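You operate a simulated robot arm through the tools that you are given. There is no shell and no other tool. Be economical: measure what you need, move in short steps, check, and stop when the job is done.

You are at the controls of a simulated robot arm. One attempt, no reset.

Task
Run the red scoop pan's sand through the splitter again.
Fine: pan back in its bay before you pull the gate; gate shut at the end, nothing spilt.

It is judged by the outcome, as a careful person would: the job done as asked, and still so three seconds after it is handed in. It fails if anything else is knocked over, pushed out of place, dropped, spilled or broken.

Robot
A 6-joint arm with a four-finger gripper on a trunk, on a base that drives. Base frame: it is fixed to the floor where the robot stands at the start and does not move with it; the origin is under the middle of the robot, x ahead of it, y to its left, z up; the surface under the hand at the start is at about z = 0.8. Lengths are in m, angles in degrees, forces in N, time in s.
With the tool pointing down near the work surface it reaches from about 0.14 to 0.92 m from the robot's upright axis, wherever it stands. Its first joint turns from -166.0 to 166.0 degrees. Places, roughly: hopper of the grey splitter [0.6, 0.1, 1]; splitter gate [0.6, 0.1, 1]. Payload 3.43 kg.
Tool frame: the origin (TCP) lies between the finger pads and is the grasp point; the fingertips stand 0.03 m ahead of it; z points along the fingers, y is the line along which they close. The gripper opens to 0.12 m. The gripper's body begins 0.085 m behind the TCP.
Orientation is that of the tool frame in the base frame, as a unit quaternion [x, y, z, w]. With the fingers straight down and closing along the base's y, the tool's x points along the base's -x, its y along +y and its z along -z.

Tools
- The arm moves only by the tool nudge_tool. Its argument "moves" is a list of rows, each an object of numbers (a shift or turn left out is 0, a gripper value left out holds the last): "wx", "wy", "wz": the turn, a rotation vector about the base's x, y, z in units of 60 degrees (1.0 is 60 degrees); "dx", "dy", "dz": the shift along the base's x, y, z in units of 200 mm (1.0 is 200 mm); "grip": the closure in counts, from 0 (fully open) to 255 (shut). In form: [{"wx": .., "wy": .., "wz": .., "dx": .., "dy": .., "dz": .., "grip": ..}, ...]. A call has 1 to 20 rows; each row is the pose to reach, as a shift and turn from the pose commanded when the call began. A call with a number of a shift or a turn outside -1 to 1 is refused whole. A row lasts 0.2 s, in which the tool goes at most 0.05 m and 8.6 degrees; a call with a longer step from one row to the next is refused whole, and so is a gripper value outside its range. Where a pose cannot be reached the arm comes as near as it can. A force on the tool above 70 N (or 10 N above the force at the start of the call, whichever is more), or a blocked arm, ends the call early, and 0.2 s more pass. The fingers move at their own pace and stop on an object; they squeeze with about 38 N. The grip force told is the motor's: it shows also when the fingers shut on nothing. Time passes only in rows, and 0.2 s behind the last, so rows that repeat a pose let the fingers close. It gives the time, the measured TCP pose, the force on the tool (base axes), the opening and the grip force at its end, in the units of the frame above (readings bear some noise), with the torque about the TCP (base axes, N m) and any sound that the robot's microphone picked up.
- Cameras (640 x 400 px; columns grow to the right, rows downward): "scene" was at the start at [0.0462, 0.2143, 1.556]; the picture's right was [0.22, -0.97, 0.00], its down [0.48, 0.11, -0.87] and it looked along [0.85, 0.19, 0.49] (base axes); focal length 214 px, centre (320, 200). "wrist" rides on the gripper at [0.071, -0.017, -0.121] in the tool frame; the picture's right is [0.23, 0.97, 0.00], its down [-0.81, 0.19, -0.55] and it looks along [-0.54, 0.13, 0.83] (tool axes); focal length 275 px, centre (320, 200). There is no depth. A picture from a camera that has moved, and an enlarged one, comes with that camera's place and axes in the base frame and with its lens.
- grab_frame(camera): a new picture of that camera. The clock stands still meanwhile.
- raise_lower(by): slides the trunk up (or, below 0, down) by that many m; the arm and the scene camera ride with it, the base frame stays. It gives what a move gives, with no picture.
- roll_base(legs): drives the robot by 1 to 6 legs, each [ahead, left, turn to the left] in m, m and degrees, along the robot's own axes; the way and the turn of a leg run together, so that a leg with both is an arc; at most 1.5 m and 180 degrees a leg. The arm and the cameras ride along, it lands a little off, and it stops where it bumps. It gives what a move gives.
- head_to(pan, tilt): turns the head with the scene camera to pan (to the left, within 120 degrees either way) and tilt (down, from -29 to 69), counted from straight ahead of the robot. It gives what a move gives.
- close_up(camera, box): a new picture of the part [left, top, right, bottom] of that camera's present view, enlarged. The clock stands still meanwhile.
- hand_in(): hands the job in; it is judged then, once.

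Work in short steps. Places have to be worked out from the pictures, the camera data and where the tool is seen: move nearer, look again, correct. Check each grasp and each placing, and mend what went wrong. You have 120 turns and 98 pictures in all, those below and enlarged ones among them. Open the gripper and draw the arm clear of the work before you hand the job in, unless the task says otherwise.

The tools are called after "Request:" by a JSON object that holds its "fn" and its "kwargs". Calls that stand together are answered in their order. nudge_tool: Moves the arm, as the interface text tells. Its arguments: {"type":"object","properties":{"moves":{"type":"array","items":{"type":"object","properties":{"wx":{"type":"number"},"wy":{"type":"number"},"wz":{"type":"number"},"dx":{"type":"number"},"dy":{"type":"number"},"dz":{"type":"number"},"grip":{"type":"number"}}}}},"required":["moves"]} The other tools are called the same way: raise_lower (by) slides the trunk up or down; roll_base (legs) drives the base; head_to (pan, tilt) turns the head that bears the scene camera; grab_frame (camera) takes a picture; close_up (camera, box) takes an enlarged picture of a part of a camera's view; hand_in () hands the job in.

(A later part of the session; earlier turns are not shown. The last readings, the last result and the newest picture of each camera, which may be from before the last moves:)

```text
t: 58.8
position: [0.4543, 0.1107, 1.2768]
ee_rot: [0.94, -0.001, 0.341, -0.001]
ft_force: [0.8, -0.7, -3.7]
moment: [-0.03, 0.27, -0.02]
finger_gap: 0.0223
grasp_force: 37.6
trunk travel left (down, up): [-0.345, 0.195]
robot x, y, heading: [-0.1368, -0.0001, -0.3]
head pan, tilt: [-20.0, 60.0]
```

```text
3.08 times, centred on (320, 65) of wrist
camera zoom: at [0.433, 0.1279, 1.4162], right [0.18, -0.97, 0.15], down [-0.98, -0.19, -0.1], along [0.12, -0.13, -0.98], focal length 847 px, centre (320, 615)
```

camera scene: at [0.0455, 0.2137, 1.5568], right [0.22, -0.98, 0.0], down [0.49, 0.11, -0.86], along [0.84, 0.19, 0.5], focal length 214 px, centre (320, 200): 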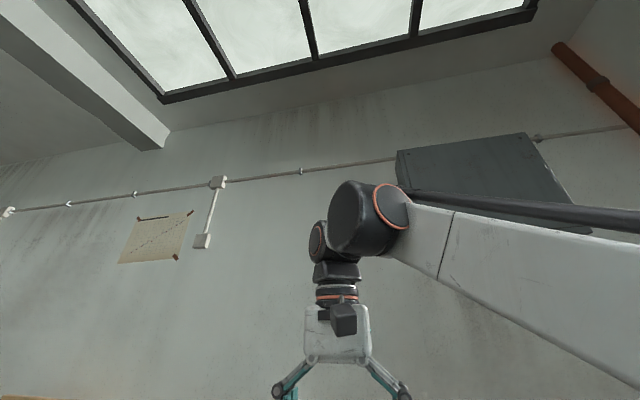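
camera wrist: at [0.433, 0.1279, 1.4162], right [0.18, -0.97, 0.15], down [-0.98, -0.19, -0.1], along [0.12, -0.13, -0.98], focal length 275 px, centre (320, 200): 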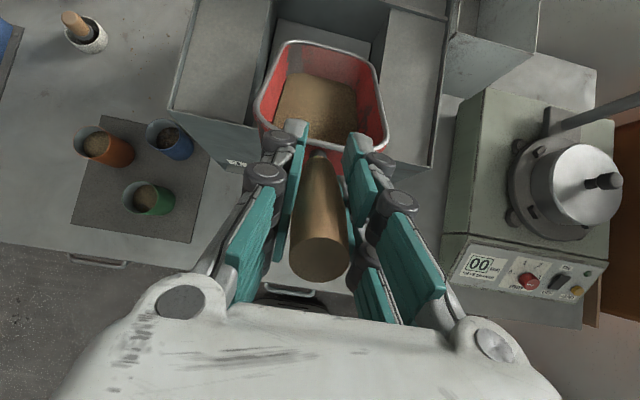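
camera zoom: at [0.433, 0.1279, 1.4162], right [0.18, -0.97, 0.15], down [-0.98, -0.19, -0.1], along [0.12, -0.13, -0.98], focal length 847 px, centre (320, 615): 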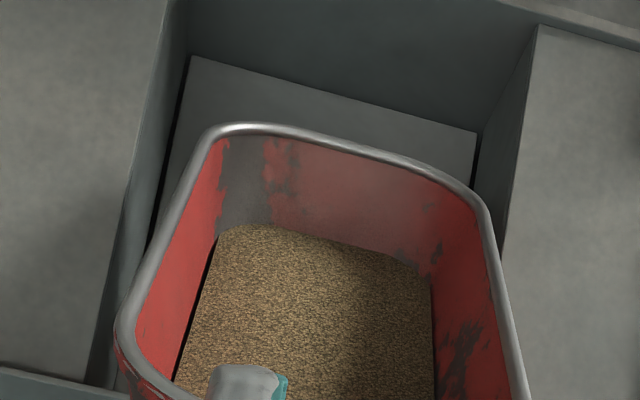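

Aligned. Continue the pour gently to 76°, the lip held at about (0.635, 1.12), then pause.

Request:
{"fn": "nudge_tool", "kwargs": {"moves": [{"wy": 0.067, "dx": 0.045, "dz": 0.02}, {"wy": 0.133, "dx": 0.094, "dz": 0.046}, {"wy": 0.2, "dx": 0.15, "dz": 0.08}, {"wy": 0.267, "dx": 0.211, "dz": 0.116}, {"wy": 0.334, "dx": 0.275, "dz": 0.153}, {"wy": 0.4, "dx": 0.341, "dz": 0.19}, {"wy": 0.467, "dx": 0.411, "dz": 0.226}, {"wy": 0.533, "dx": 0.483, "dz": 0.259}, {"wy": 0.6, "dx": 0.556, "dz": 0.274}, {"wy": 0.667, "dx": 0.63, "dz": 0.286}, {"wy": 0.667, "dx": 0.63, "dz": 0.286}, {"wy": 0.667, "dx": 0.63, "dz": 0.286}, {"wy": 0.667, "dx": 0.63, "dz": 0.286}]}}

Request:
{"fn": "grab_frame", "kwargs": {"camera": "wrist"}}

```text
t: 61.6
position: [0.5781, 0.1104, 1.3352]
ee_rot: [1.0, -0.001, -0.001, 0.001]
ft_force: [-1.0, 0.3, -3.1]
moment: [0.0, -0.03, 0.01]
finger_gap: 0.0224
grasp_force: 38.1
trunk travel left (down, up): [-0.345, 0.195]
robot x, y, heading: [-0.1366, -0.0001, -0.4]
head pan, tilt: [-20.0, 60.0]
```

```text
68 pictures are left
camera wrist: at [0.6506, 0.1276, 1.4568], right [0.23, -0.97, 0.0], down [-0.81, -0.19, 0.55], along [-0.54, -0.13, -0.83], focal length 275 px, centre (320, 200)
```

wrist: 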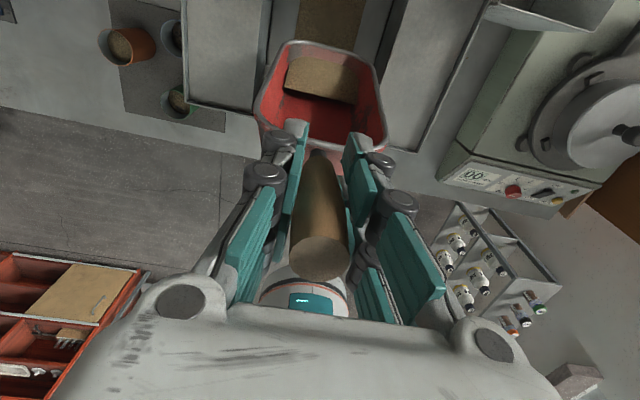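

Most has gone in; some remains against the end wall. Continue to 116° and hold.

Request:
{"fn": "nudge_tool", "kwargs": {"moves": [{"wy": 0.067, "dx": 0.083, "dz": 0.005}, {"wy": 0.133, "dx": 0.167, "dz": 0.01}, {"wy": 0.2, "dx": 0.245, "dz": 0.003}, {"wy": 0.267, "dx": 0.325, "dz": -0.005}, {"wy": 0.334, "dx": 0.402, "dz": -0.017}, {"wy": 0.4, "dx": 0.48, "dz": -0.03}, {"wy": 0.467, "dx": 0.556, "dz": -0.055}, {"wy": 0.533, "dx": 0.632, "dz": -0.08}, {"wy": 0.6, "dx": 0.705, "dz": -0.115}, {"wy": 0.667, "dx": 0.778, "dz": -0.15}, {"wy": 0.667, "dx": 0.778, "dz": -0.15}, {"wy": 0.667, "dx": 0.778, "dz": -0.15}, {"wy": 0.667, "dx": 0.778, "dz": -0.15}, {"wy": 0.667, "dx": 0.778, "dz": -0.15}]}}

Request:
{"fn": "grab_frame", "kwargs": {"camera": "wrist"}}

```text
t: 64.6
position: [0.6661, 0.1101, 1.3057]
ee_rot: [0.975, -0.002, -0.22, -0.005]
ft_force: [0.2, 0.1, -1.8]
moment: [-0.03, -0.12, 0.01]
finger_gap: 0.0227
grasp_force: 37.7
out of reach, approached as far as the arm can: row 6, 7, 8, 9, 10, 11, 12, 13, 14
trunk travel left (down, up): [-0.345, 0.195]
robot x, y, heading: [-0.1363, 0.0006, -0.2]
head pan, tilt: [-20.0, 60.0]
```

```text
67 pictures are left
camera wrist: at [0.7834, 0.1255, 1.3852], right [0.2, -0.97, -0.11], down [-0.5, -0.2, 0.85], along [-0.84, -0.12, -0.52], focal length 275 px, centre (320, 200)
```

wrist: 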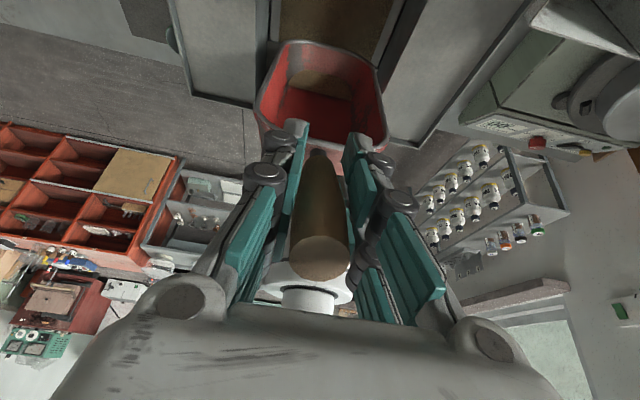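

Weight dropped 3.9 → 1.8 N; reach limited the tilt to ~101° and a little sand remains. I untilt to 76° (sand stays put), lift and retract, then drive the base 0.1 m closer to finish.

Request:
{"fn": "nudge_tool", "kwargs": {"moves": [{"wy": -0.1, "dx": -0.1, "dz": 0.08}, {"wy": -0.2, "dx": -0.2, "dz": 0.15}, {"wy": -0.3, "dx": -0.3, "dz": 0.22}, {"wy": -0.42, "dx": -0.42, "dz": 0.3}, {"wy": -0.42, "dx": -0.55, "dz": 0.37}, {"wy": -0.42, "dx": -0.7, "dz": 0.37}, {"wy": -0.42, "dx": -0.83, "dz": 0.37}]}}

```text
t: 66.2
position: [0.5818, 0.1193, 1.4969]
ee_rot: [1.0, -0.001, -0.003, -0.006]
ft_force: [1.4, 0.8, -3.5]
moment: [-0.02, 0.1, 0.03]
finger_gap: 0.0223
grasp_force: 38.3
out of reach, approached as far as the arm can: row 1, 2, 3, 4, 5, 6, 7
trunk travel left (down, up): [-0.345, 0.195]
robot x, y, heading: [-0.1368, -0.0026, -0.5]
head pan, tilt: [-20.0, 60.0]
```

Odd position result (higher than asked). Re-measure and look.

Request:
{"fn": "nudge_tool", "kwargs": {"moves": [{"dz": 0.0}, {"dz": 0.0}]}}

Request:
{"fn": "grab_frame", "kwargs": {"camera": "wrist"}}

Request:
{"fn": "grab_frame", "kwargs": {"camera": "scene"}}

```text
t: 66.8
position: [0.5742, 0.1211, 1.501]
ee_rot: [1.0, -0.001, -0.003, -0.006]
ft_force: [-0.3, -0.1, -3.3]
moment: [0.06, -0.02, -0.03]
finger_gap: 0.0223
grasp_force: 38.0
trunk travel left (down, up): [-0.345, 0.195]
robot x, y, heading: [-0.1402, 0.0042, -0.2]
head pan, tilt: [-20.0, 60.0]
```

```text
66 pictures are left
camera wrist: at [0.6492, 0.1362, 1.6217], right [0.23, -0.97, -0.01], down [-0.81, -0.2, 0.56], along [-0.54, -0.12, -0.83], focal length 275 px, centre (320, 200)
```

wrist: 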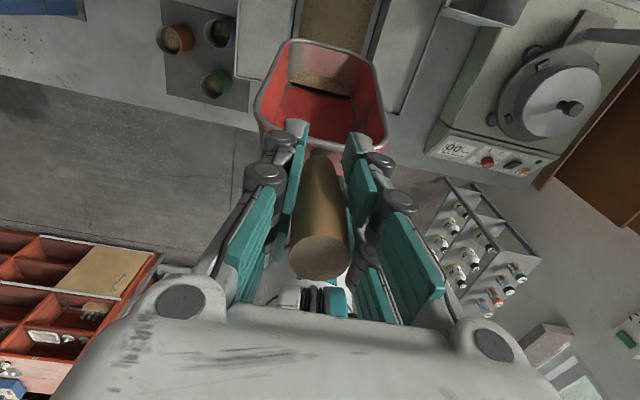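

```text
65 pictures are left
camera scene: at [-0.0914, 0.1762, 1.7446], right [-0.35, -0.94, 0.0], down [-0.81, 0.3, -0.5], along [0.47, -0.17, -0.87], focal length 214 px, centre (320, 200)
```

scene: 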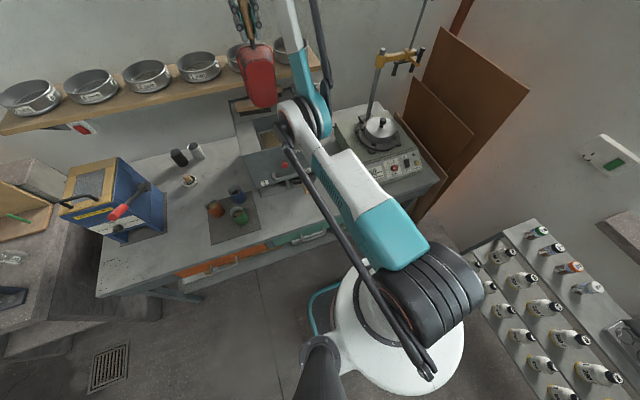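

The scene camera now actually shows the overview. Zoom on the pan contents and the hopper.

Request:
{"fn": "close_up", "kwargs": {"camera": "wrist", "box": [230, 0, 410, 140]}}

Request:
{"fn": "close_up", "kwargs": {"camera": "scene", "box": [200, 20, 360, 220]}}

```text
2.86 times, centred on (320, 70) of wrist
camera zoom: at [0.6492, 0.1362, 1.6217], right [0.23, -0.97, -0.01], down [-0.81, -0.2, 0.56], along [-0.54, -0.12, -0.83], focal length 786 px, centre (320, 571)
```

zoom: 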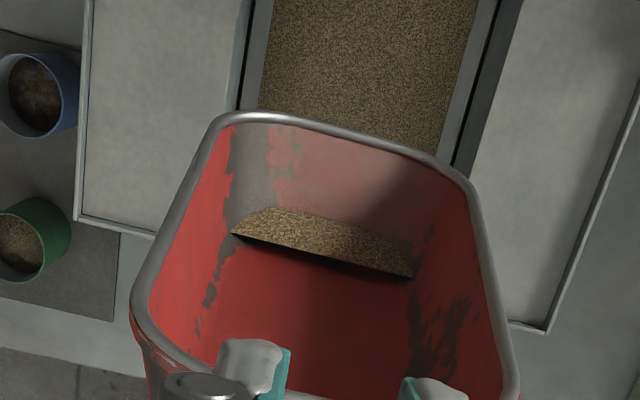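

```text
2.00 times, centred on (280, 120) of scene
camera zoom: at [-0.0914, 0.1762, 1.7446], right [-0.35, -0.94, 0.0], down [-0.81, 0.3, -0.5], along [0.47, -0.17, -0.87], focal length 429 px, centre (400, 360)
```

zoom: 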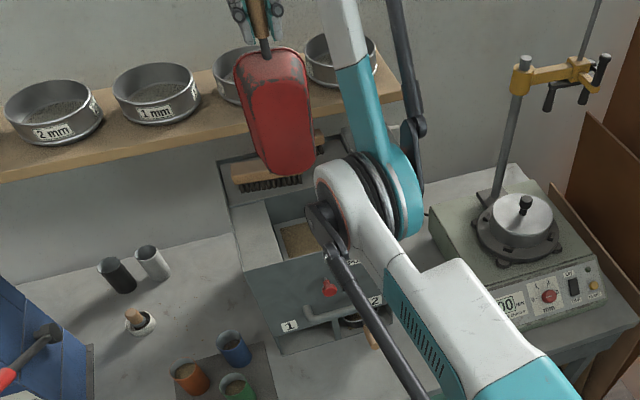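

Sand sits cleanly in the hopper; a wedge remains in the pan. I retract 0.12 m at this height, then drive the base 0.12 m forward.

Request:
{"fn": "nudge_tool", "kwargs": {"moves": [{"dx": -0.1, "dy": -0.01}, {"dx": -0.2, "dy": -0.02}, {"dx": -0.35, "dy": -0.04}, {"dx": -0.5, "dy": -0.05}, {"dx": -0.6, "dy": -0.05}]}}

```text
t: 68.0
position: [0.5772, 0.1198, 1.499]
ee_rot: [1.0, -0.001, -0.003, -0.007]
ft_force: [0.4, 0.2, -1.4]
moment: [-0.02, -0.03, -0.01]
finger_gap: 0.0223
grasp_force: 37.7
out of reach, approached as far as the arm can: row 1, 2, 3, 4, 5
trunk travel left (down, up): [-0.345, 0.195]
robot x, y, heading: [-0.1384, 0.0003, -0.4]
head pan, tilt: [-20.0, 60.0]
```

Retracting is elbow-limited, but at this height I can simply drive forward 0.12 m (lip stays well above everything), then come down tilting.

Request:
{"fn": "roll_base", "kwargs": {"legs": [[0.12, 0, 0]]}}

```text
t: 69.2
position: [0.6994, 0.1195, 1.4991]
ee_rot: [1.0, -0.001, -0.005, -0.006]
ft_force: [0.9, 0.2, -3.0]
moment: [-0.02, 0.02, 0.01]
finger_gap: 0.0224
grasp_force: 36.9
trunk travel left (down, up): [-0.345, 0.195]
robot x, y, heading: [-0.0135, -0.0023, 0.0]
head pan, tilt: [-20.0, 60.0]
```

Now come down with the lip moving to x≈0.64 while tilting to 118°, and hold.

Request:
{"fn": "nudge_tool", "kwargs": {"moves": [{"wy": 0.0, "dx": -0.02, "dz": -0.15, "dy": -0.02}, {"wy": 0.03, "dx": -0.04, "dz": -0.32, "dy": -0.043}, {"wy": 0.067, "dx": -0.09, "dz": -0.5, "dy": -0.043}, {"wy": 0.1, "dx": -0.13, "dz": -0.64, "dy": -0.043}, {"wy": 0.133, "dx": -0.145, "dz": -0.745, "dy": -0.043}, {"wy": 0.2, "dx": -0.17, "dz": -0.77, "dy": -0.043}, {"wy": 0.267, "dx": -0.145, "dz": -0.795, "dy": -0.043}, {"wy": 0.333, "dx": -0.095, "dz": -0.82, "dy": -0.043}, {"wy": 0.4, "dx": -0.045, "dz": -0.845, "dy": -0.043}, {"wy": 0.467, "dx": 0.005, "dz": -0.87, "dy": -0.043}, {"wy": 0.533, "dx": 0.055, "dz": -0.9, "dy": -0.043}, {"wy": 0.6, "dx": 0.115, "dz": -0.935, "dy": -0.043}, {"wy": 0.667, "dx": 0.175, "dz": -0.975, "dy": -0.043}, {"wy": 0.7, "dx": 0.2, "dz": -0.99, "dy": -0.043}, {"wy": 0.7, "dx": 0.2, "dz": -0.99, "dy": -0.043}, {"wy": 0.7, "dx": 0.2, "dz": -0.99, "dy": -0.043}, {"wy": 0.7, "dx": 0.2, "dz": -0.99, "dy": -0.043}]}}

Request:
{"fn": "close_up", "kwargs": {"camera": "wrist", "box": [220, 0, 420, 140]}}

Request:
{"fn": "grab_frame", "kwargs": {"camera": "scene"}}

```text
t: 72.8
position: [0.7691, 0.1322, 1.3276]
ee_rot: [0.974, -0.01, -0.224, -0.023]
ft_force: [-0.6, -1.9, -3.1]
moment: [-0.2, -0.09, 0.08]
finger_gap: 0.0223
grasp_force: 37.8
out of reach, approached as far as the arm can: row 1, 2, 3, 4, 5, 6, 7, 8, 9, 10, 11, 12, 13, 14, 15, 16, 17
trunk travel left (down, up): [-0.345, 0.195]
robot x, y, heading: [-0.0119, 0.003, -0.2]
head pan, tilt: [-20.0, 60.0]
```

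```text
2.86 times, centred on (320, 70) of wrist
camera zoom: at [0.8882, 0.1443, 1.4067], right [0.18, -0.97, -0.14], down [-0.49, -0.21, 0.84], along [-0.85, -0.08, -0.52], focal length 786 px, centre (320, 571)
```

zoom: 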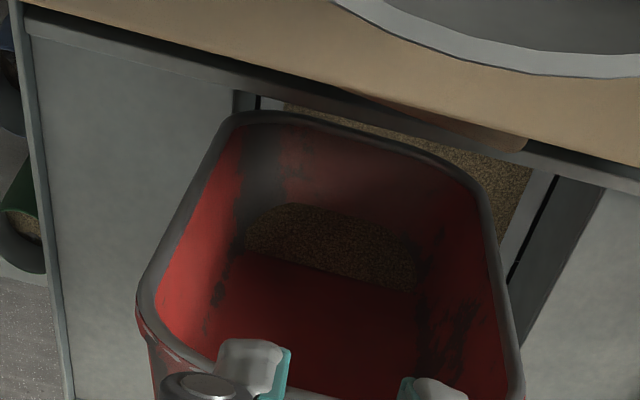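

```text
61 pictures are left
camera scene: at [0.0296, 0.1756, 1.7446], right [-0.35, -0.94, 0.0], down [-0.81, 0.3, -0.5], along [0.47, -0.17, -0.87], focal length 214 px, centre (320, 200)
```

scene: 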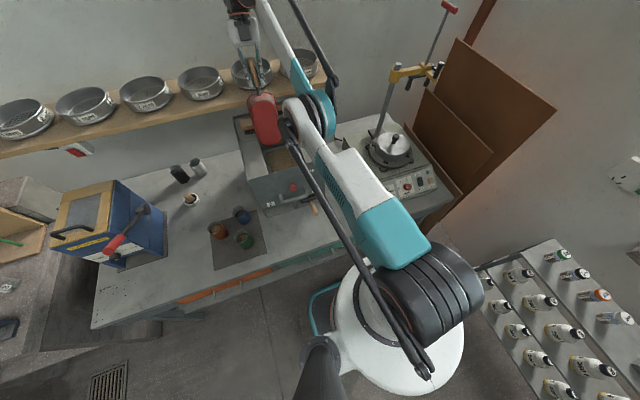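

The wrist has a joint limit at about 102° of tilt, and the hand is close to the shelf. I'll finish by rolling the pan about the tool axis instead. First lift 5 cm with the trunk and drive back to −0.14.

Request:
{"fn": "raise_lower", "kwargs": {"by": 0.05}}

Request:
{"fn": "roll_base", "kwargs": {"legs": [[-0.11, 0, 0]]}}

Request:
{"fn": "grab_frame", "kwargs": {"camera": "scene"}}

```text
t: 73.8
position: [0.7704, 0.1334, 1.3777]
ee_rot: [0.974, -0.009, -0.224, -0.022]
ft_force: [0.3, 0.7, -2.8]
moment: [-0.02, -0.15, -0.01]
finger_gap: 0.0221
grasp_force: 37.9
trunk travel left (down, up): [-0.395, 0.145]
robot x, y, heading: [-0.0143, -0.0005, -0.3]
head pan, tilt: [-20.0, 60.0]
```

```text
t: 75.0
position: [0.6566, 0.1336, 1.3791]
ee_rot: [0.974, -0.009, -0.223, -0.022]
ft_force: [-0.2, -0.3, -1.3]
moment: [-0.02, -0.19, 0.02]
finger_gap: 0.0222
grasp_force: 38.3
trunk travel left (down, up): [-0.395, 0.145]
robot x, y, heading: [-0.127, -0.0022, -0.2]
head pan, tilt: [-20.0, 60.0]
```

```text
60 pictures are left
camera scene: at [-0.0833, 0.1762, 1.7947], right [-0.35, -0.94, 0.0], down [-0.81, 0.3, -0.5], along [0.47, -0.17, -0.87], focal length 214 px, centre (320, 200)
```

scene: 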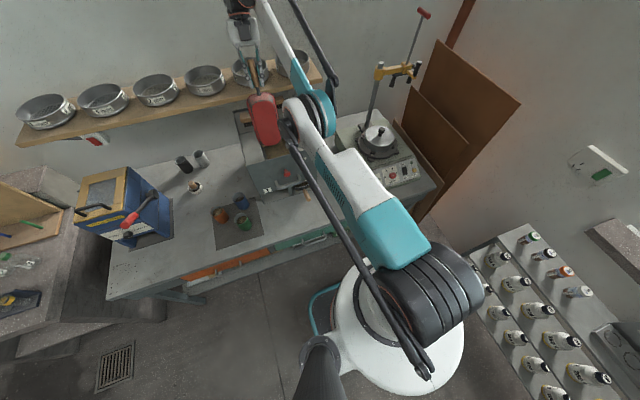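

Now untilt along the reverse path.

Request:
{"fn": "nudge_tool", "kwargs": {"moves": [{"wy": -0.133, "dx": -0.11, "dz": 0.03, "dy": -0.02}, {"wy": -0.267, "dx": -0.225, "dz": 0.03, "dy": -0.04}, {"wy": -0.4, "dx": -0.345, "dz": 0.015, "dy": -0.06}, {"wy": -0.533, "dx": -0.47, "dz": -0.02, "dy": -0.08}, {"wy": -0.667, "dx": -0.585, "dz": -0.07, "dy": -0.1}, {"wy": -0.8, "dx": -0.71, "dz": -0.12, "dy": -0.11}, {"wy": -0.933, "dx": -0.81, "dz": -0.17, "dy": -0.11}]}}

```text
t: 76.6
position: [0.7033, 0.1625, 1.581]
ee_rot: [0.967, 0.002, 0.255, -0.022]
ft_force: [0.5, 1.2, -2.7]
moment: [-0.09, 0.19, -0.01]
finger_gap: 0.022
grasp_force: 37.7
out of reach, approached as far as the arm can: row 1, 2, 3, 4, 5, 6, 7
trunk travel left (down, up): [-0.395, 0.145]
robot x, y, heading: [-0.1254, -0.0006, -0.1]
head pan, tilt: [-20.0, 60.0]
```

Orientation is fine but position drifted up/out (limit-following). I descend gently straight down to see if it's free.

Request:
{"fn": "nudge_tool", "kwargs": {"moves": [{"dz": -0.1}, {"dz": -0.25}, {"dz": -0.4}, {"dz": -0.55}, {"dz": -0.7}]}}

Request:
{"fn": "grab_frame", "kwargs": {"camera": "scene"}}

```text
t: 77.8
position: [0.7033, 0.1589, 1.582]
ee_rot: [0.966, 0.002, 0.258, -0.024]
ft_force: [0.0, 0.4, -2.9]
moment: [-0.05, 0.14, 0.0]
finger_gap: 0.0221
grasp_force: 38.7
out of reach, approached as far as the arm can: row 1, 2, 3, 4, 5
trunk travel left (down, up): [-0.395, 0.145]
robot x, y, heading: [-0.1252, 0.001, -0.3]
head pan, tilt: [-20.0, 60.0]
```

```text
59 pictures are left
camera scene: at [-0.0802, 0.1765, 1.7945], right [-0.35, -0.94, 0.0], down [-0.81, 0.3, -0.5], along [0.47, -0.17, -0.87], focal length 214 px, centre (320, 200)
```

scene: 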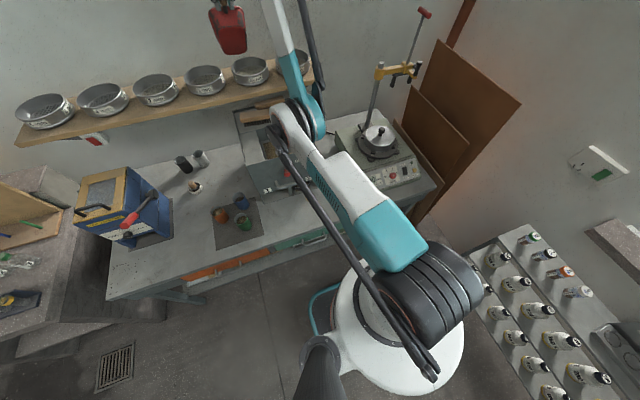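

The arm flipped to an elbow-down posture at full extension, with the elbow low over the splitter. I raise the trunk to clear it, then back the base well away before unfolding.

Request:
{"fn": "raise_lower", "kwargs": {"by": 0.14}}

Request:
{"fn": "roll_base", "kwargs": {"legs": [[-0.45, 0, 0]]}}

Request:
{"fn": "grab_frame", "kwargs": {"camera": "scene"}}

Request:
{"fn": "grab_frame", "kwargs": {"camera": "wrist"}}

```text
t: 79.4
position: [0.7035, 0.1595, 1.7221]
ee_rot: [0.966, 0.002, 0.258, -0.022]
ft_force: [-0.2, 0.5, -1.8]
moment: [-0.02, 0.13, 0.02]
finger_gap: 0.0219
grasp_force: 38.1
trunk travel left (down, up): [-0.535, 0.005]
robot x, y, heading: [-0.1256, 0.0018, -0.2]
head pan, tilt: [-20.0, 60.0]
```

```text
t: 82.1
position: [0.2535, 0.1607, 1.7231]
ee_rot: [0.965, 0.002, 0.26, -0.024]
ft_force: [-1.0, -0.1, -2.4]
moment: [0.02, 0.13, 0.02]
finger_gap: 0.0217
grasp_force: 38.4
trunk travel left (down, up): [-0.535, 0.005]
robot x, y, heading: [-0.575, 0.0027, -0.3]
head pan, tilt: [-20.0, 60.0]
```

```text
58 pictures are left
camera scene: at [-0.5298, 0.1787, 1.9346], right [-0.35, -0.94, 0.0], down [-0.81, 0.3, -0.5], along [0.47, -0.17, -0.87], focal length 214 px, centre (320, 200)
```

scene: 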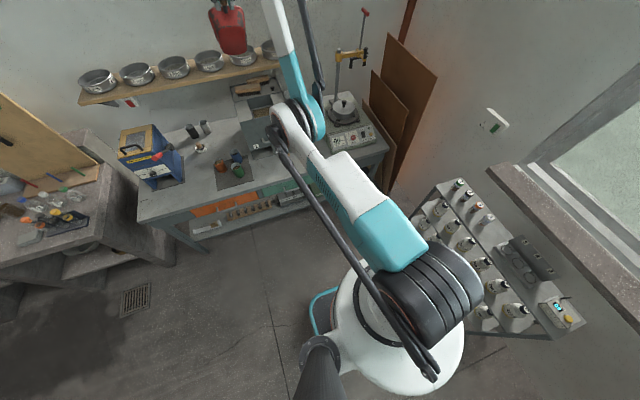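

```text
57 pictures are left
camera wrist: at [0.2571, 0.1728, 1.8645], right [0.22, -0.97, 0.07], down [-0.98, -0.21, 0.07], along [-0.05, -0.08, -1.0], focal length 275 px, centre (320, 200)
```

wrist: 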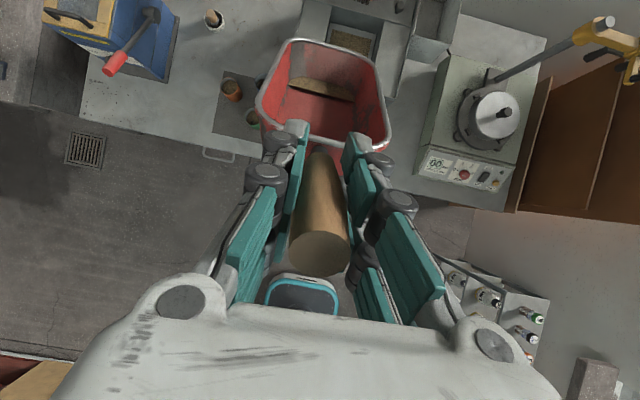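

Safe zone. First level the pan (−30°) and see whether the arm follows.

Request:
{"fn": "nudge_tool", "kwargs": {"moves": [{"wy": -0.12}, {"wy": -0.24}, {"wy": -0.36}, {"wy": -0.48}, {"wy": -0.55}]}}

Request:
{"fn": "grab_frame", "kwargs": {"camera": "scene"}}

```text
t: 83.3
position: [0.3458, 0.1862, 1.8206]
ee_rot: [0.854, 0.009, 0.52, -0.022]
ft_force: [0.4, -0.5, -2.7]
moment: [-0.03, 0.27, 0.0]
finger_gap: 0.0218
grasp_force: 37.7
out of reach, approached as far as the arm can: row 1, 2, 3, 4, 5
trunk travel left (down, up): [-0.535, 0.005]
robot x, y, heading: [-0.5733, 0.0038, -0.2]
head pan, tilt: [-20.0, 60.0]
```

```text
56 pictures are left
camera scene: at [-0.5282, 0.1786, 1.9345], right [-0.35, -0.94, 0.0], down [-0.81, 0.3, -0.5], along [0.47, -0.17, -0.87], focal length 214 px, centre (320, 200)
```

scene: 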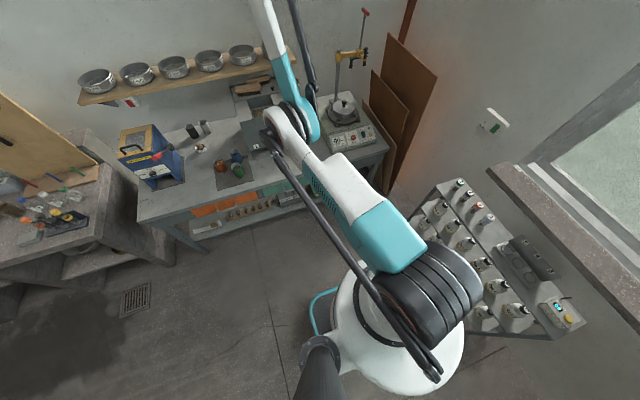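

The shoulder and elbow aren't moving, so try going outward and up.

Request:
{"fn": "nudge_tool", "kwargs": {"moves": [{"dx": 0.15, "dz": 0.1}, {"dx": 0.35, "dz": 0.15}, {"dx": 0.55, "dz": 0.2}, {"dx": 0.75, "dz": 0.2}, {"dx": 0.9, "dz": 0.2}]}}

Request:
{"fn": "grab_frame", "kwargs": {"camera": "scene"}}

```text
t: 84.5
position: [0.4513, 0.1728, 1.8349]
ee_rot: [0.853, 0.008, 0.522, -0.022]
ft_force: [0.1, 0.0, -3.2]
moment: [0.06, 0.26, 0.01]
finger_gap: 0.0212
grasp_force: 38.0
out of reach, approached as far as the arm can: row 3, 4, 5
trunk travel left (down, up): [-0.535, 0.005]
robot x, y, heading: [-0.575, -0.0007, -0.2]
head pan, tilt: [-20.0, 60.0]
```

```text
55 pictures are left
camera scene: at [-0.527, 0.1774, 1.9346], right [-0.35, -0.94, 0.0], down [-0.81, 0.3, -0.5], along [0.47, -0.17, -0.87], focal length 214 px, centre (320, 200)
```

scene: 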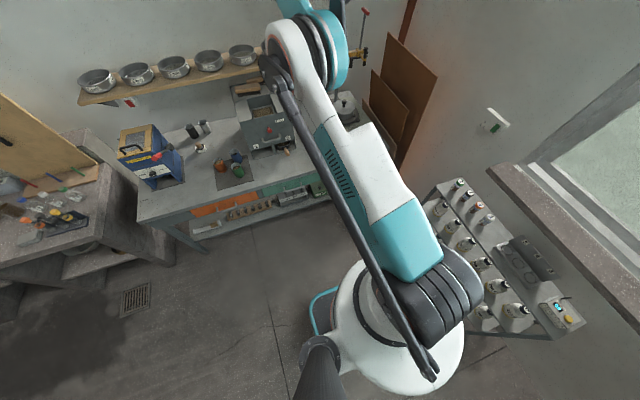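

The arm is now straightened. Retract inward and see which elbow posture results.

Request:
{"fn": "nudge_tool", "kwargs": {"moves": [{"dx": -0.1, "dz": -0.05}, {"dx": -0.25, "dz": -0.1}, {"dx": -0.4, "dz": -0.15}, {"dx": -0.55, "dz": -0.2}, {"dx": -0.7, "dz": -0.2}]}}

Request:
{"fn": "grab_frame", "kwargs": {"camera": "scene"}}

```text
t: 85.7
position: [0.3453, 0.1871, 1.821]
ee_rot: [0.854, 0.008, 0.52, -0.02]
ft_force: [-0.2, 1.0, -2.5]
moment: [-0.02, 0.27, 0.01]
finger_gap: 0.0213
grasp_force: 37.5
out of reach, approached as far as the arm can: row 4, 5
trunk travel left (down, up): [-0.535, 0.005]
robot x, y, heading: [-0.5752, 0.0023, -0.3]
head pan, tilt: [-20.0, 60.0]
```

```text
54 pictures are left
camera scene: at [-0.5269, 0.1803, 1.9343], right [-0.35, -0.94, 0.0], down [-0.81, 0.3, -0.5], along [0.47, -0.17, -0.87], focal length 214 px, centre (320, 200)
```

scene: 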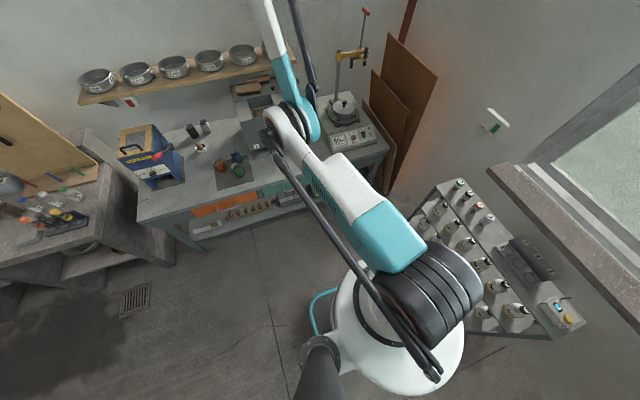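

Same posture. I'll back a bit more, then straighten the arm beyond reach, sweep it downward while straight, and retract to bring the elbow up.

Request:
{"fn": "roll_base", "kwargs": {"legs": [[-0.12, 0, 0]]}}

Request:
{"fn": "nudge_tool", "kwargs": {"moves": [{"dx": 0.2}, {"dx": 0.4}, {"dx": 0.6}, {"dx": 0.8}, {"dx": 1.0}, {"dx": 1.0, "dz": -0.2}, {"dx": 1.0, "dz": -0.4}, {"dx": 1.0, "dz": -0.6}, {"dx": 1.0, "dz": -0.8}, {"dx": 1.0, "dz": -1.0}]}}

Request:
{"fn": "grab_frame", "kwargs": {"camera": "scene"}}

```text
t: 87.0
position: [0.2251, 0.1851, 1.8221]
ee_rot: [0.853, 0.008, 0.522, -0.022]
ft_force: [-1.8, 0.0, -2.0]
moment: [-0.02, 0.26, -0.03]
finger_gap: 0.0211
grasp_force: 38.4
trunk travel left (down, up): [-0.535, 0.005]
robot x, y, heading: [-0.6935, 0.0011, -0.4]
head pan, tilt: [-20.0, 60.0]
```

```text
t: 89.2
position: [0.4161, 0.183, 1.6265]
ee_rot: [0.853, 0.008, 0.521, -0.021]
ft_force: [1.0, -1.0, -2.7]
moment: [-0.04, 0.28, 0.0]
finger_gap: 0.0213
grasp_force: 37.7
out of reach, approached as far as the arm can: row 3, 4, 5, 6, 7, 8, 9, 10
trunk travel left (down, up): [-0.535, 0.005]
robot x, y, heading: [-0.6884, 0.004, -0.4]
head pan, tilt: [-20.0, 60.0]
```

```text
53 pictures are left
camera scene: at [-0.6448, 0.1796, 1.9345], right [-0.35, -0.94, 0.0], down [-0.81, 0.3, -0.5], along [0.47, -0.17, -0.87], focal length 214 px, centre (320, 200)
```

scene: 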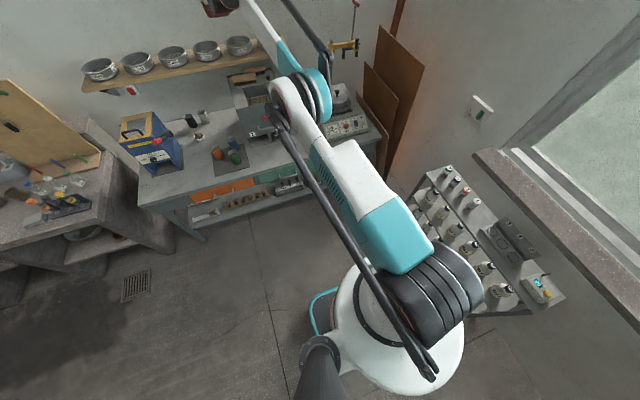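

It reached the commanded point lower down. Continue downward, slightly inward.

Request:
{"fn": "nudge_tool", "kwargs": {"moves": [{"dx": 0.0, "dz": -0.2}, {"dx": -0.05, "dz": -0.4}, {"dx": -0.1, "dz": -0.6}, {"dx": -0.2, "dz": -0.8}, {"dx": -0.35, "dz": -1.0}, {"dx": -0.5, "dz": -1.0}, {"dx": -0.65, "dz": -1.0}]}}

Request:
{"fn": "grab_frame", "kwargs": {"camera": "scene"}}

```text
t: 90.8
position: [0.2814, 0.184, 1.4293]
ee_rot: [0.853, 0.008, 0.522, -0.021]
ft_force: [-0.6, 0.2, -1.9]
moment: [-0.02, 0.27, -0.01]
finger_gap: 0.0214
grasp_force: 38.1
trunk travel left (down, up): [-0.535, 0.005]
robot x, y, heading: [-0.6903, 0.0024, -0.5]
head pan, tilt: [-20.0, 60.0]
```

```text
52 pictures are left
camera scene: at [-0.6465, 0.1796, 1.9346], right [-0.35, -0.94, 0.0], down [-0.81, 0.3, -0.5], along [0.47, -0.17, -0.87], focal length 214 px, centre (320, 200)
```

scene: 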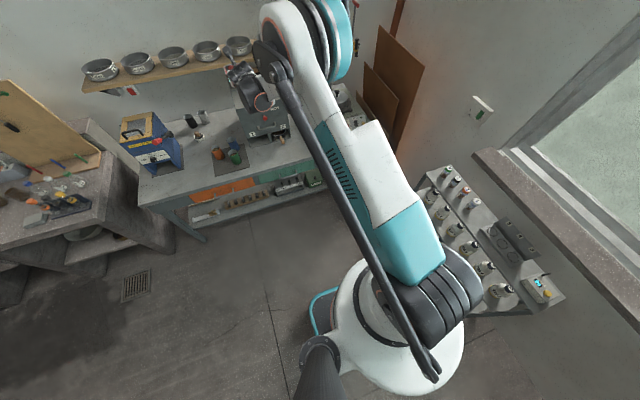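

Elbow is up again and tracking is exact. Retract, recentre y, correct the small yaw, then lower the trunk.

Request:
{"fn": "nudge_tool", "kwargs": {"moves": [{"dx": -0.15, "dz": 0.1, "dy": -0.05, "wx": -0.026, "wz": -0.034}, {"dx": -0.35, "dz": 0.2, "dy": -0.1, "wx": -0.026, "wz": -0.034}, {"dx": -0.55, "dz": 0.3, "dy": -0.17, "wx": -0.026, "wz": -0.034}, {"dx": -0.75, "dz": 0.4, "dy": -0.25, "wx": -0.026, "wz": -0.034}, {"dx": -0.9, "dz": 0.5, "dy": -0.32, "wx": -0.026, "wz": -0.034}, {"dx": -1.0, "dz": 0.5, "dy": -0.365, "wx": -0.026, "wz": -0.034}]}}

Request:
{"fn": "raise_lower", "kwargs": {"by": -0.24}}

Request:
{"fn": "nudge_tool", "kwargs": {"moves": [{"dx": -0.15}, {"dx": -0.3}, {"dx": -0.45}, {"dx": -0.6}, {"dx": -0.6}]}}

```text
t: 92.2
position: [0.0848, 0.1074, 1.5288]
ee_rot: [0.853, 0.0, 0.522, 0.0]
ft_force: [0.6, -0.4, -3.6]
moment: [-0.01, 0.28, -0.01]
finger_gap: 0.0214
grasp_force: 38.5
trunk travel left (down, up): [-0.535, 0.005]
robot x, y, heading: [-0.6917, 0.0046, -0.3]
head pan, tilt: [-20.0, 60.0]
```

```text
t: 94.7
position: [0.0854, 0.1069, 1.2886]
ee_rot: [0.853, 0.0, 0.521, -0.001]
ft_force: [0.5, 0.5, -3.3]
moment: [-0.01, 0.27, 0.0]
finger_gap: 0.0215
grasp_force: 37.8
trunk travel left (down, up): [-0.295, 0.245]
robot x, y, heading: [-0.6926, 0.0012, -0.3]
head pan, tilt: [-20.0, 60.0]
```

```text
t: 95.9
position: [-0.0346, 0.1073, 1.2895]
ee_rot: [0.853, -0.001, 0.522, 0.0]
ft_force: [-0.2, -1.3, -2.7]
moment: [-0.06, 0.26, -0.02]
finger_gap: 0.0214
grasp_force: 37.5
trunk travel left (down, up): [-0.295, 0.245]
robot x, y, heading: [-0.6894, 0.001, -0.6]
head pan, tilt: [-20.0, 60.0]
```

Drive forward 0.49 m to bring the TCP to x≈0.457.

Request:
{"fn": "roll_base", "kwargs": {"legs": [[0.49, 0, 0]]}}

Request:
{"fn": "grab_frame", "kwargs": {"camera": "wrist"}}

Request:
{"fn": "grab_frame", "kwargs": {"camera": "scene"}}

```text
t: 98.7
position: [0.4554, 0.0896, 1.2905]
ee_rot: [0.854, -0.007, 0.521, 0.004]
ft_force: [-0.1, 0.0, -3.7]
moment: [-0.01, 0.28, 0.03]
finger_gap: 0.0215
grasp_force: 38.3
trunk travel left (down, up): [-0.295, 0.245]
robot x, y, heading: [-0.2049, -0.0061, -1.3]
head pan, tilt: [-20.0, 60.0]
```

```text
51 pictures are left
camera wrist: at [0.3827, 0.1079, 1.4089], right [0.09, -0.97, 0.2], down [-0.87, -0.18, -0.47], along [0.49, -0.13, -0.86], focal length 275 px, centre (320, 200)
```

wrist: 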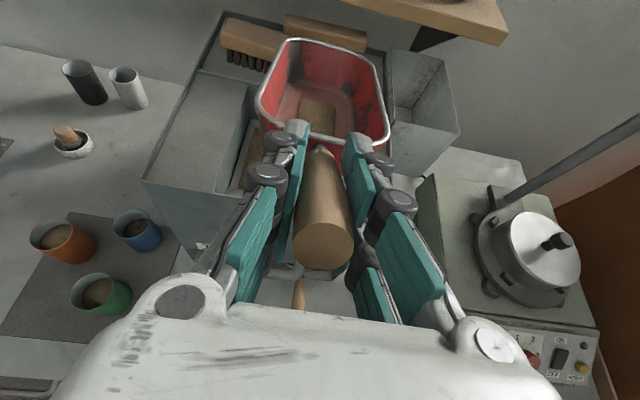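

```text
50 pictures are left
camera scene: at [-0.1518, 0.1659, 1.6999], right [-0.42, -0.91, 0.0], down [-0.75, 0.34, -0.57], along [0.51, -0.24, -0.82], focal length 214 px, centre (320, 200)
```

scene: 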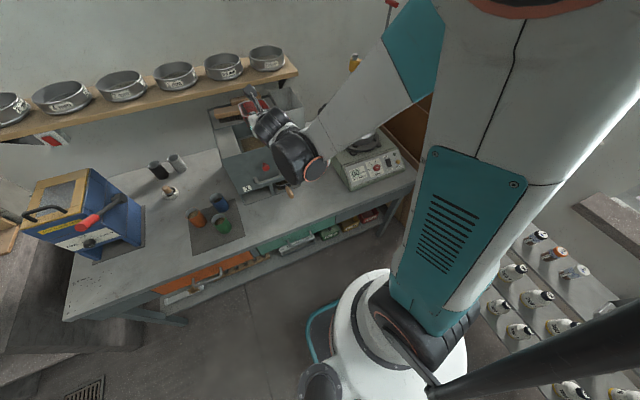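

Position good apart from 2 cm in y, which I correct within the move. Now roll the pan about the tool axis towards −y, first 56°, shifting y so that the exit corner stays on the hopper's centre.

Request:
{"fn": "nudge_tool", "kwargs": {"moves": [{"dy": 0.06, "dz": -0.03}, {"wx": 0.1185, "wz": -0.061, "dy": 0.142, "dz": -0.06}, {"wx": 0.237, "wz": -0.122, "dy": 0.176, "dz": -0.075}, {"wx": 0.3555, "wz": -0.183, "dy": 0.209, "dz": -0.075}, {"wx": 0.474, "wz": -0.244, "dy": 0.24, "dz": -0.075}, {"wx": 0.5925, "wz": -0.305, "dy": 0.268, "dz": -0.075}, {"wx": 0.711, "wz": -0.366, "dy": 0.293, "dz": -0.075}, {"wx": 0.8295, "wz": -0.427, "dy": 0.314, "dz": -0.075}]}}

Request:
{"fn": "grab_frame", "kwargs": {"camera": "scene"}}

Request:
{"fn": "grab_frame", "kwargs": {"camera": "wrist"}}

```text
t: 100.5
position: [0.4557, 0.1524, 1.2738]
ee_rot: [0.754, -0.407, 0.456, -0.242]
ft_force: [-0.3, 0.8, -2.3]
moment: [0.02, 0.26, 0.02]
finger_gap: 0.0212
grasp_force: 38.4
trunk travel left (down, up): [-0.295, 0.245]
robot x, y, heading: [-0.2043, -0.0034, -1.2]
head pan, tilt: [-20.0, 60.0]
```

```text
49 pictures are left
camera scene: at [-0.1545, 0.1715, 1.6957], right [-0.36, -0.93, 0.0], down [-0.8, 0.31, -0.51], along [0.48, -0.18, -0.86], focal length 214 px, centre (320, 200)
```

scene: 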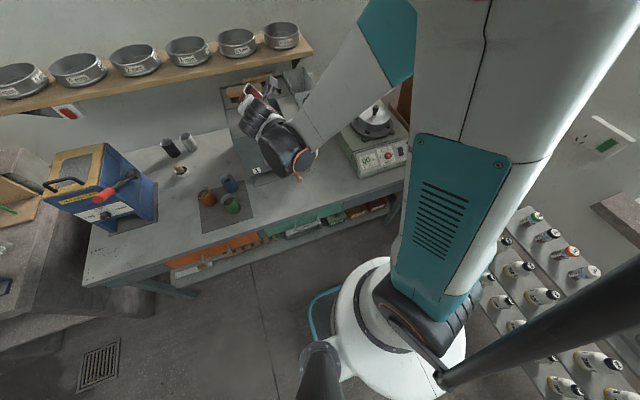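

```text
48 pictures are left
camera wrist: at [0.3747, 0.104, 1.3789], right [-0.33, -0.73, -0.6], down [-0.77, 0.58, -0.28], along [0.55, 0.37, -0.75], focal length 275 px, centre (320, 200)
```

wrist: 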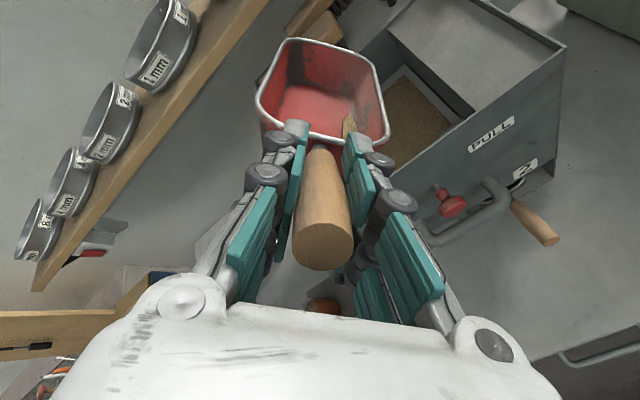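

The remaining sand now lies near the handle end, so I move the whole pan 6.5 cm forward so that the entire side rim is above the hopper before rolling on.

Request:
{"fn": "nudge_tool", "kwargs": {"moves": [{"dx": 0.1}, {"dx": 0.2}, {"dx": 0.31, "dy": -0.02}, {"dx": 0.31, "dy": -0.02}]}}

Request:
{"fn": "grab_frame", "kwargs": {"camera": "wrist"}}

Request:
{"fn": "close_up", "kwargs": {"camera": "scene", "box": [190, 60, 340, 220]}}

```text
t: 101.5
position: [0.5169, 0.1486, 1.275]
ee_rot: [0.754, -0.406, 0.457, -0.241]
ft_force: [0.5, 0.1, -2.6]
moment: [0.0, 0.27, 0.0]
finger_gap: 0.0214
grasp_force: 37.7
trunk travel left (down, up): [-0.295, 0.245]
robot x, y, heading: [-0.2022, -0.0042, -1.2]
head pan, tilt: [-20.0, 60.0]
```

```text
47 pictures are left
camera wrist: at [0.4364, 0.0999, 1.3792], right [-0.32, -0.73, -0.6], down [-0.77, 0.57, -0.28], along [0.55, 0.37, -0.75], focal length 275 px, centre (320, 200)
```

wrist: 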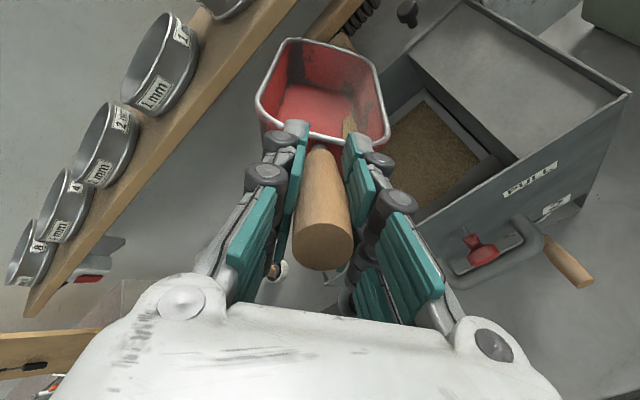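

```text
2.50 times, centred on (265, 140) of scene
camera zoom: at [-0.1558, 0.1715, 1.6946], right [-0.36, -0.93, 0.0], down [-0.81, 0.31, -0.5], along [0.47, -0.18, -0.87], focal length 536 px, centre (458, 350)
```

zoom: 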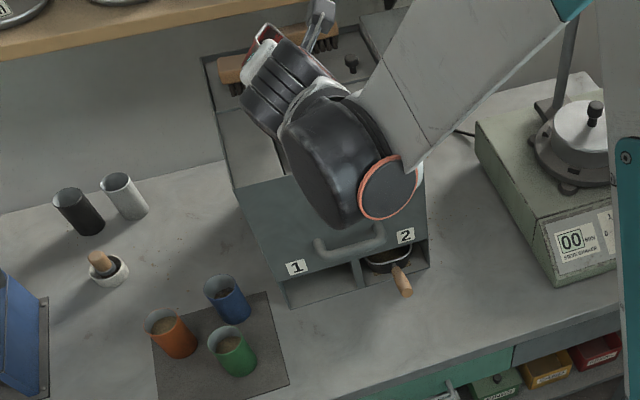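

Near rim is at x≈0.562, so I shift 1.2 cm more while rolling on to ~112°.

Request:
{"fn": "nudge_tool", "kwargs": {"moves": [{"dx": 0.06}, {"wx": 0.1185, "wz": -0.061, "dx": 0.06}, {"wx": 0.237, "wz": -0.122, "dx": 0.06}, {"wx": 0.3555, "wz": -0.183, "dx": 0.06}, {"wx": 0.474, "wz": -0.244, "dx": 0.06}, {"wx": 0.5925, "wz": -0.305, "dx": 0.06}, {"wx": 0.711, "wz": -0.366, "dx": 0.06}, {"wx": 0.8295, "wz": -0.427, "dx": 0.06}, {"wx": 0.8295, "wz": -0.427, "dx": 0.06}, {"wx": 0.8295, "wz": -0.427, "dx": 0.06}]}}

Request:
{"fn": "grab_frame", "kwargs": {"camera": "wrist"}}

```text
t: 103.7
position: [0.5299, 0.1483, 1.2743]
ee_rot: [-0.477, 0.712, -0.285, 0.429]
ft_force: [0.3, 0.3, -2.8]
moment: [-0.01, 0.28, -0.04]
finger_gap: 0.0214
grasp_force: 37.8
trunk travel left (down, up): [-0.295, 0.245]
robot x, y, heading: [-0.2052, -0.0021, -1.2]
head pan, tilt: [-20.0, 60.0]
```

```text
45 pictures are left
camera wrist: at [0.4185, 0.076, 1.3213], right [-0.46, 0.16, -0.87], down [-0.43, 0.82, 0.38], along [0.78, 0.55, -0.31], focal length 275 px, centre (320, 200)
```

wrist: 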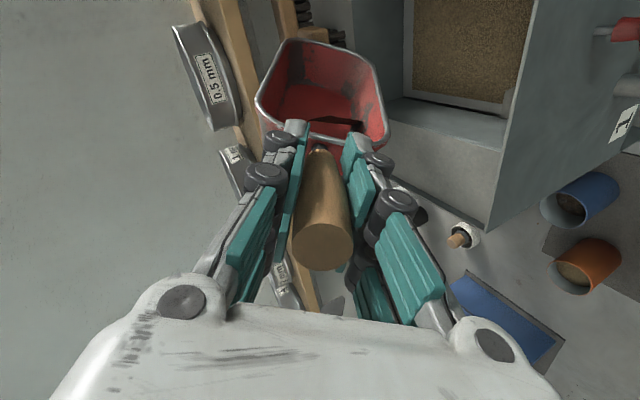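

Sand patch seems gone; zoom on the pan interior and hopper shoulders.

Request:
{"fn": "close_up", "kwargs": {"camera": "wrist", "box": [240, 20, 400, 160]}}

Request:
{"fn": "close_up", "kwargs": {"camera": "wrist", "box": [360, 0, 640, 240]}}

```text
2.86 times, centred on (320, 90) of wrist
camera zoom: at [0.4185, 0.076, 1.3213], right [-0.46, 0.16, -0.87], down [-0.43, 0.82, 0.38], along [0.78, 0.55, -0.31], focal length 786 px, centre (320, 514)
```

zoom: 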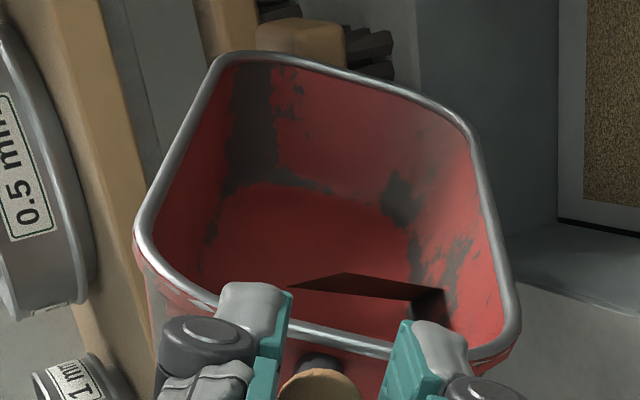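

```text
1.67 times, centred on (500, 120) of wrist
camera zoom: at [0.4185, 0.076, 1.3213], right [-0.46, 0.16, -0.87], down [-0.43, 0.82, 0.38], along [0.78, 0.55, -0.31], focal length 459 px, centre (20, 333)
```

zoom: 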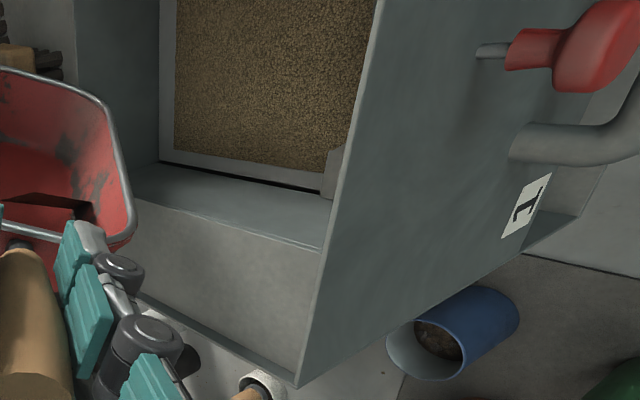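

A small dark wedge remains in the near corner. I shift 2 cm forward and 1.5 cm to −y so that corner is safely over the opening, then roll to ~170° and hold.

Request:
{"fn": "nudge_tool", "kwargs": {"moves": [{"dx": 0.05, "dy": -0.04}, {"dx": 0.1, "dy": -0.08}, {"wx": 0.1185, "wz": -0.061, "dx": 0.1, "dy": -0.09}, {"wx": 0.237, "wz": -0.122, "dx": 0.1, "dy": -0.1}, {"wx": 0.3555, "wz": -0.183, "dx": 0.1, "dy": -0.11}, {"wx": 0.474, "wz": -0.244, "dx": 0.1, "dy": -0.12}, {"wx": 0.5925, "wz": -0.305, "dx": 0.1, "dy": -0.14}, {"wx": 0.711, "wz": -0.366, "dx": 0.1, "dy": -0.15}, {"wx": 0.8295, "wz": -0.427, "dx": 0.1, "dy": -0.16}, {"wx": 0.8295, "wz": -0.427, "dx": 0.1, "dy": -0.16}, {"wx": 0.8295, "wz": -0.427, "dx": 0.1, "dy": -0.16}, {"wx": 0.8295, "wz": -0.427, "dx": 0.1, "dy": -0.16}]}}

Request:
{"fn": "grab_frame", "kwargs": {"camera": "wrist"}}

Request:
{"fn": "close_up", "kwargs": {"camera": "wrist", "box": [240, 0, 400, 160]}}

```text
t: 106.3
position: [0.5484, 0.1166, 1.2753]
ee_rot: [-0.089, 0.85, -0.048, 0.517]
ft_force: [-4.5, -1.9, 3.4]
moment: [-0.19, -0.06, -0.24]
finger_gap: 0.0208
grasp_force: 37.9
trunk travel left (down, up): [-0.295, 0.245]
robot x, y, heading: [-0.2022, -0.002, -1.2]
head pan, tilt: [-20.0, 60.0]
```

```text
42 pictures are left
camera wrist: at [0.4121, 0.084, 1.2732], right [-0.2, 0.91, -0.37], down [-0.15, 0.34, 0.93], along [0.97, 0.24, 0.06], focal length 275 px, centre (320, 200)
```

wrist: 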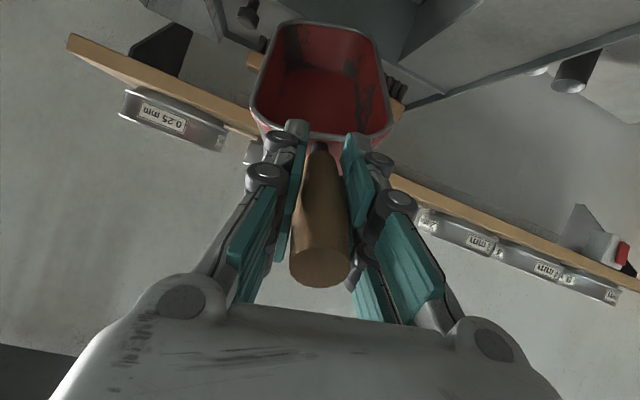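

```text
2.50 times, centred on (320, 80) of wrist
camera zoom: at [0.4121, 0.084, 1.2732], right [-0.2, 0.91, -0.37], down [-0.15, 0.34, 0.93], along [0.97, 0.24, 0.06], focal length 688 px, centre (320, 500)
```

zoom: 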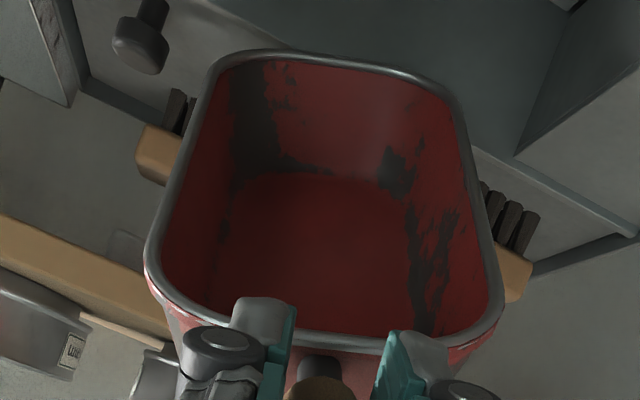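

The pan is empty, but there is a light contact force (lip near the hopper's rear wall). I immediately lift and draw back.

Request:
{"fn": "nudge_tool", "kwargs": {"moves": [{"dz": 0.05, "dx": -0.03}, {"dz": 0.12, "dx": -0.08}, {"dz": 0.2, "dx": -0.15}, {"dz": 0.3, "dx": -0.25}, {"dz": 0.35, "dx": -0.35}]}}

Request:
{"fn": "grab_frame", "kwargs": {"camera": "wrist"}}

Request:
{"fn": "close_up", "kwargs": {"camera": "scene", "box": [170, 40, 340, 220]}}

```text
t: 107.5
position: [0.478, 0.1147, 1.3437]
ee_rot: [-0.09, 0.85, -0.047, 0.517]
ft_force: [0.1, 0.9, -2.0]
moment: [0.0, 0.28, 0.01]
finger_gap: 0.021
grasp_force: 38.1
trunk travel left (down, up): [-0.295, 0.245]
robot x, y, heading: [-0.2046, -0.0042, -1.2]
head pan, tilt: [-20.0, 60.0]
```

```text
40 pictures are left
camera wrist: at [0.3425, 0.0835, 1.3416], right [-0.2, 0.91, -0.37], down [-0.15, 0.34, 0.93], along [0.97, 0.24, 0.06], focal length 275 px, centre (320, 200)
```

wrist: 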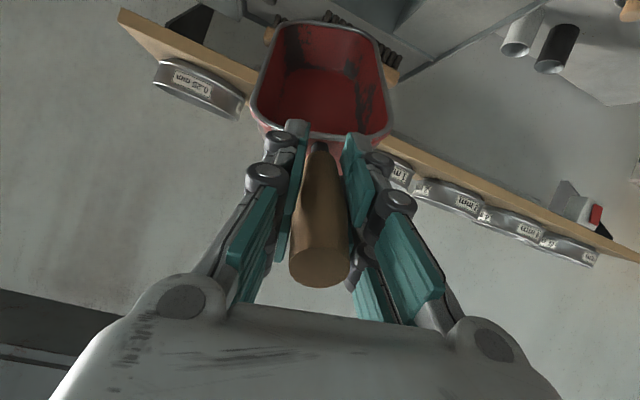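

```text
2.22 times, centred on (255, 130) of scene
camera zoom: at [-0.1531, 0.1546, 1.7077], right [-0.53, -0.85, 0.0], down [-0.65, 0.4, -0.65], along [0.55, -0.34, -0.76], focal length 477 px, centre (464, 356)
```

zoom: 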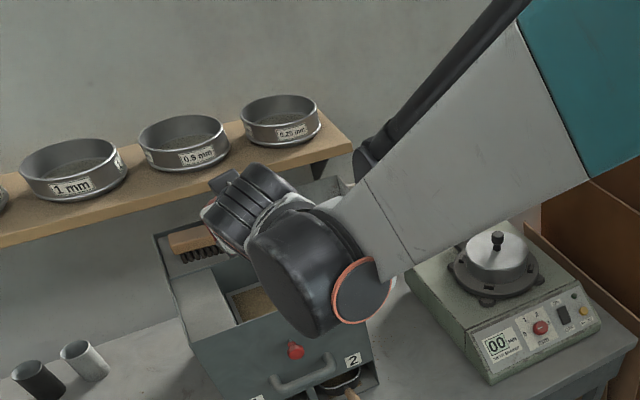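

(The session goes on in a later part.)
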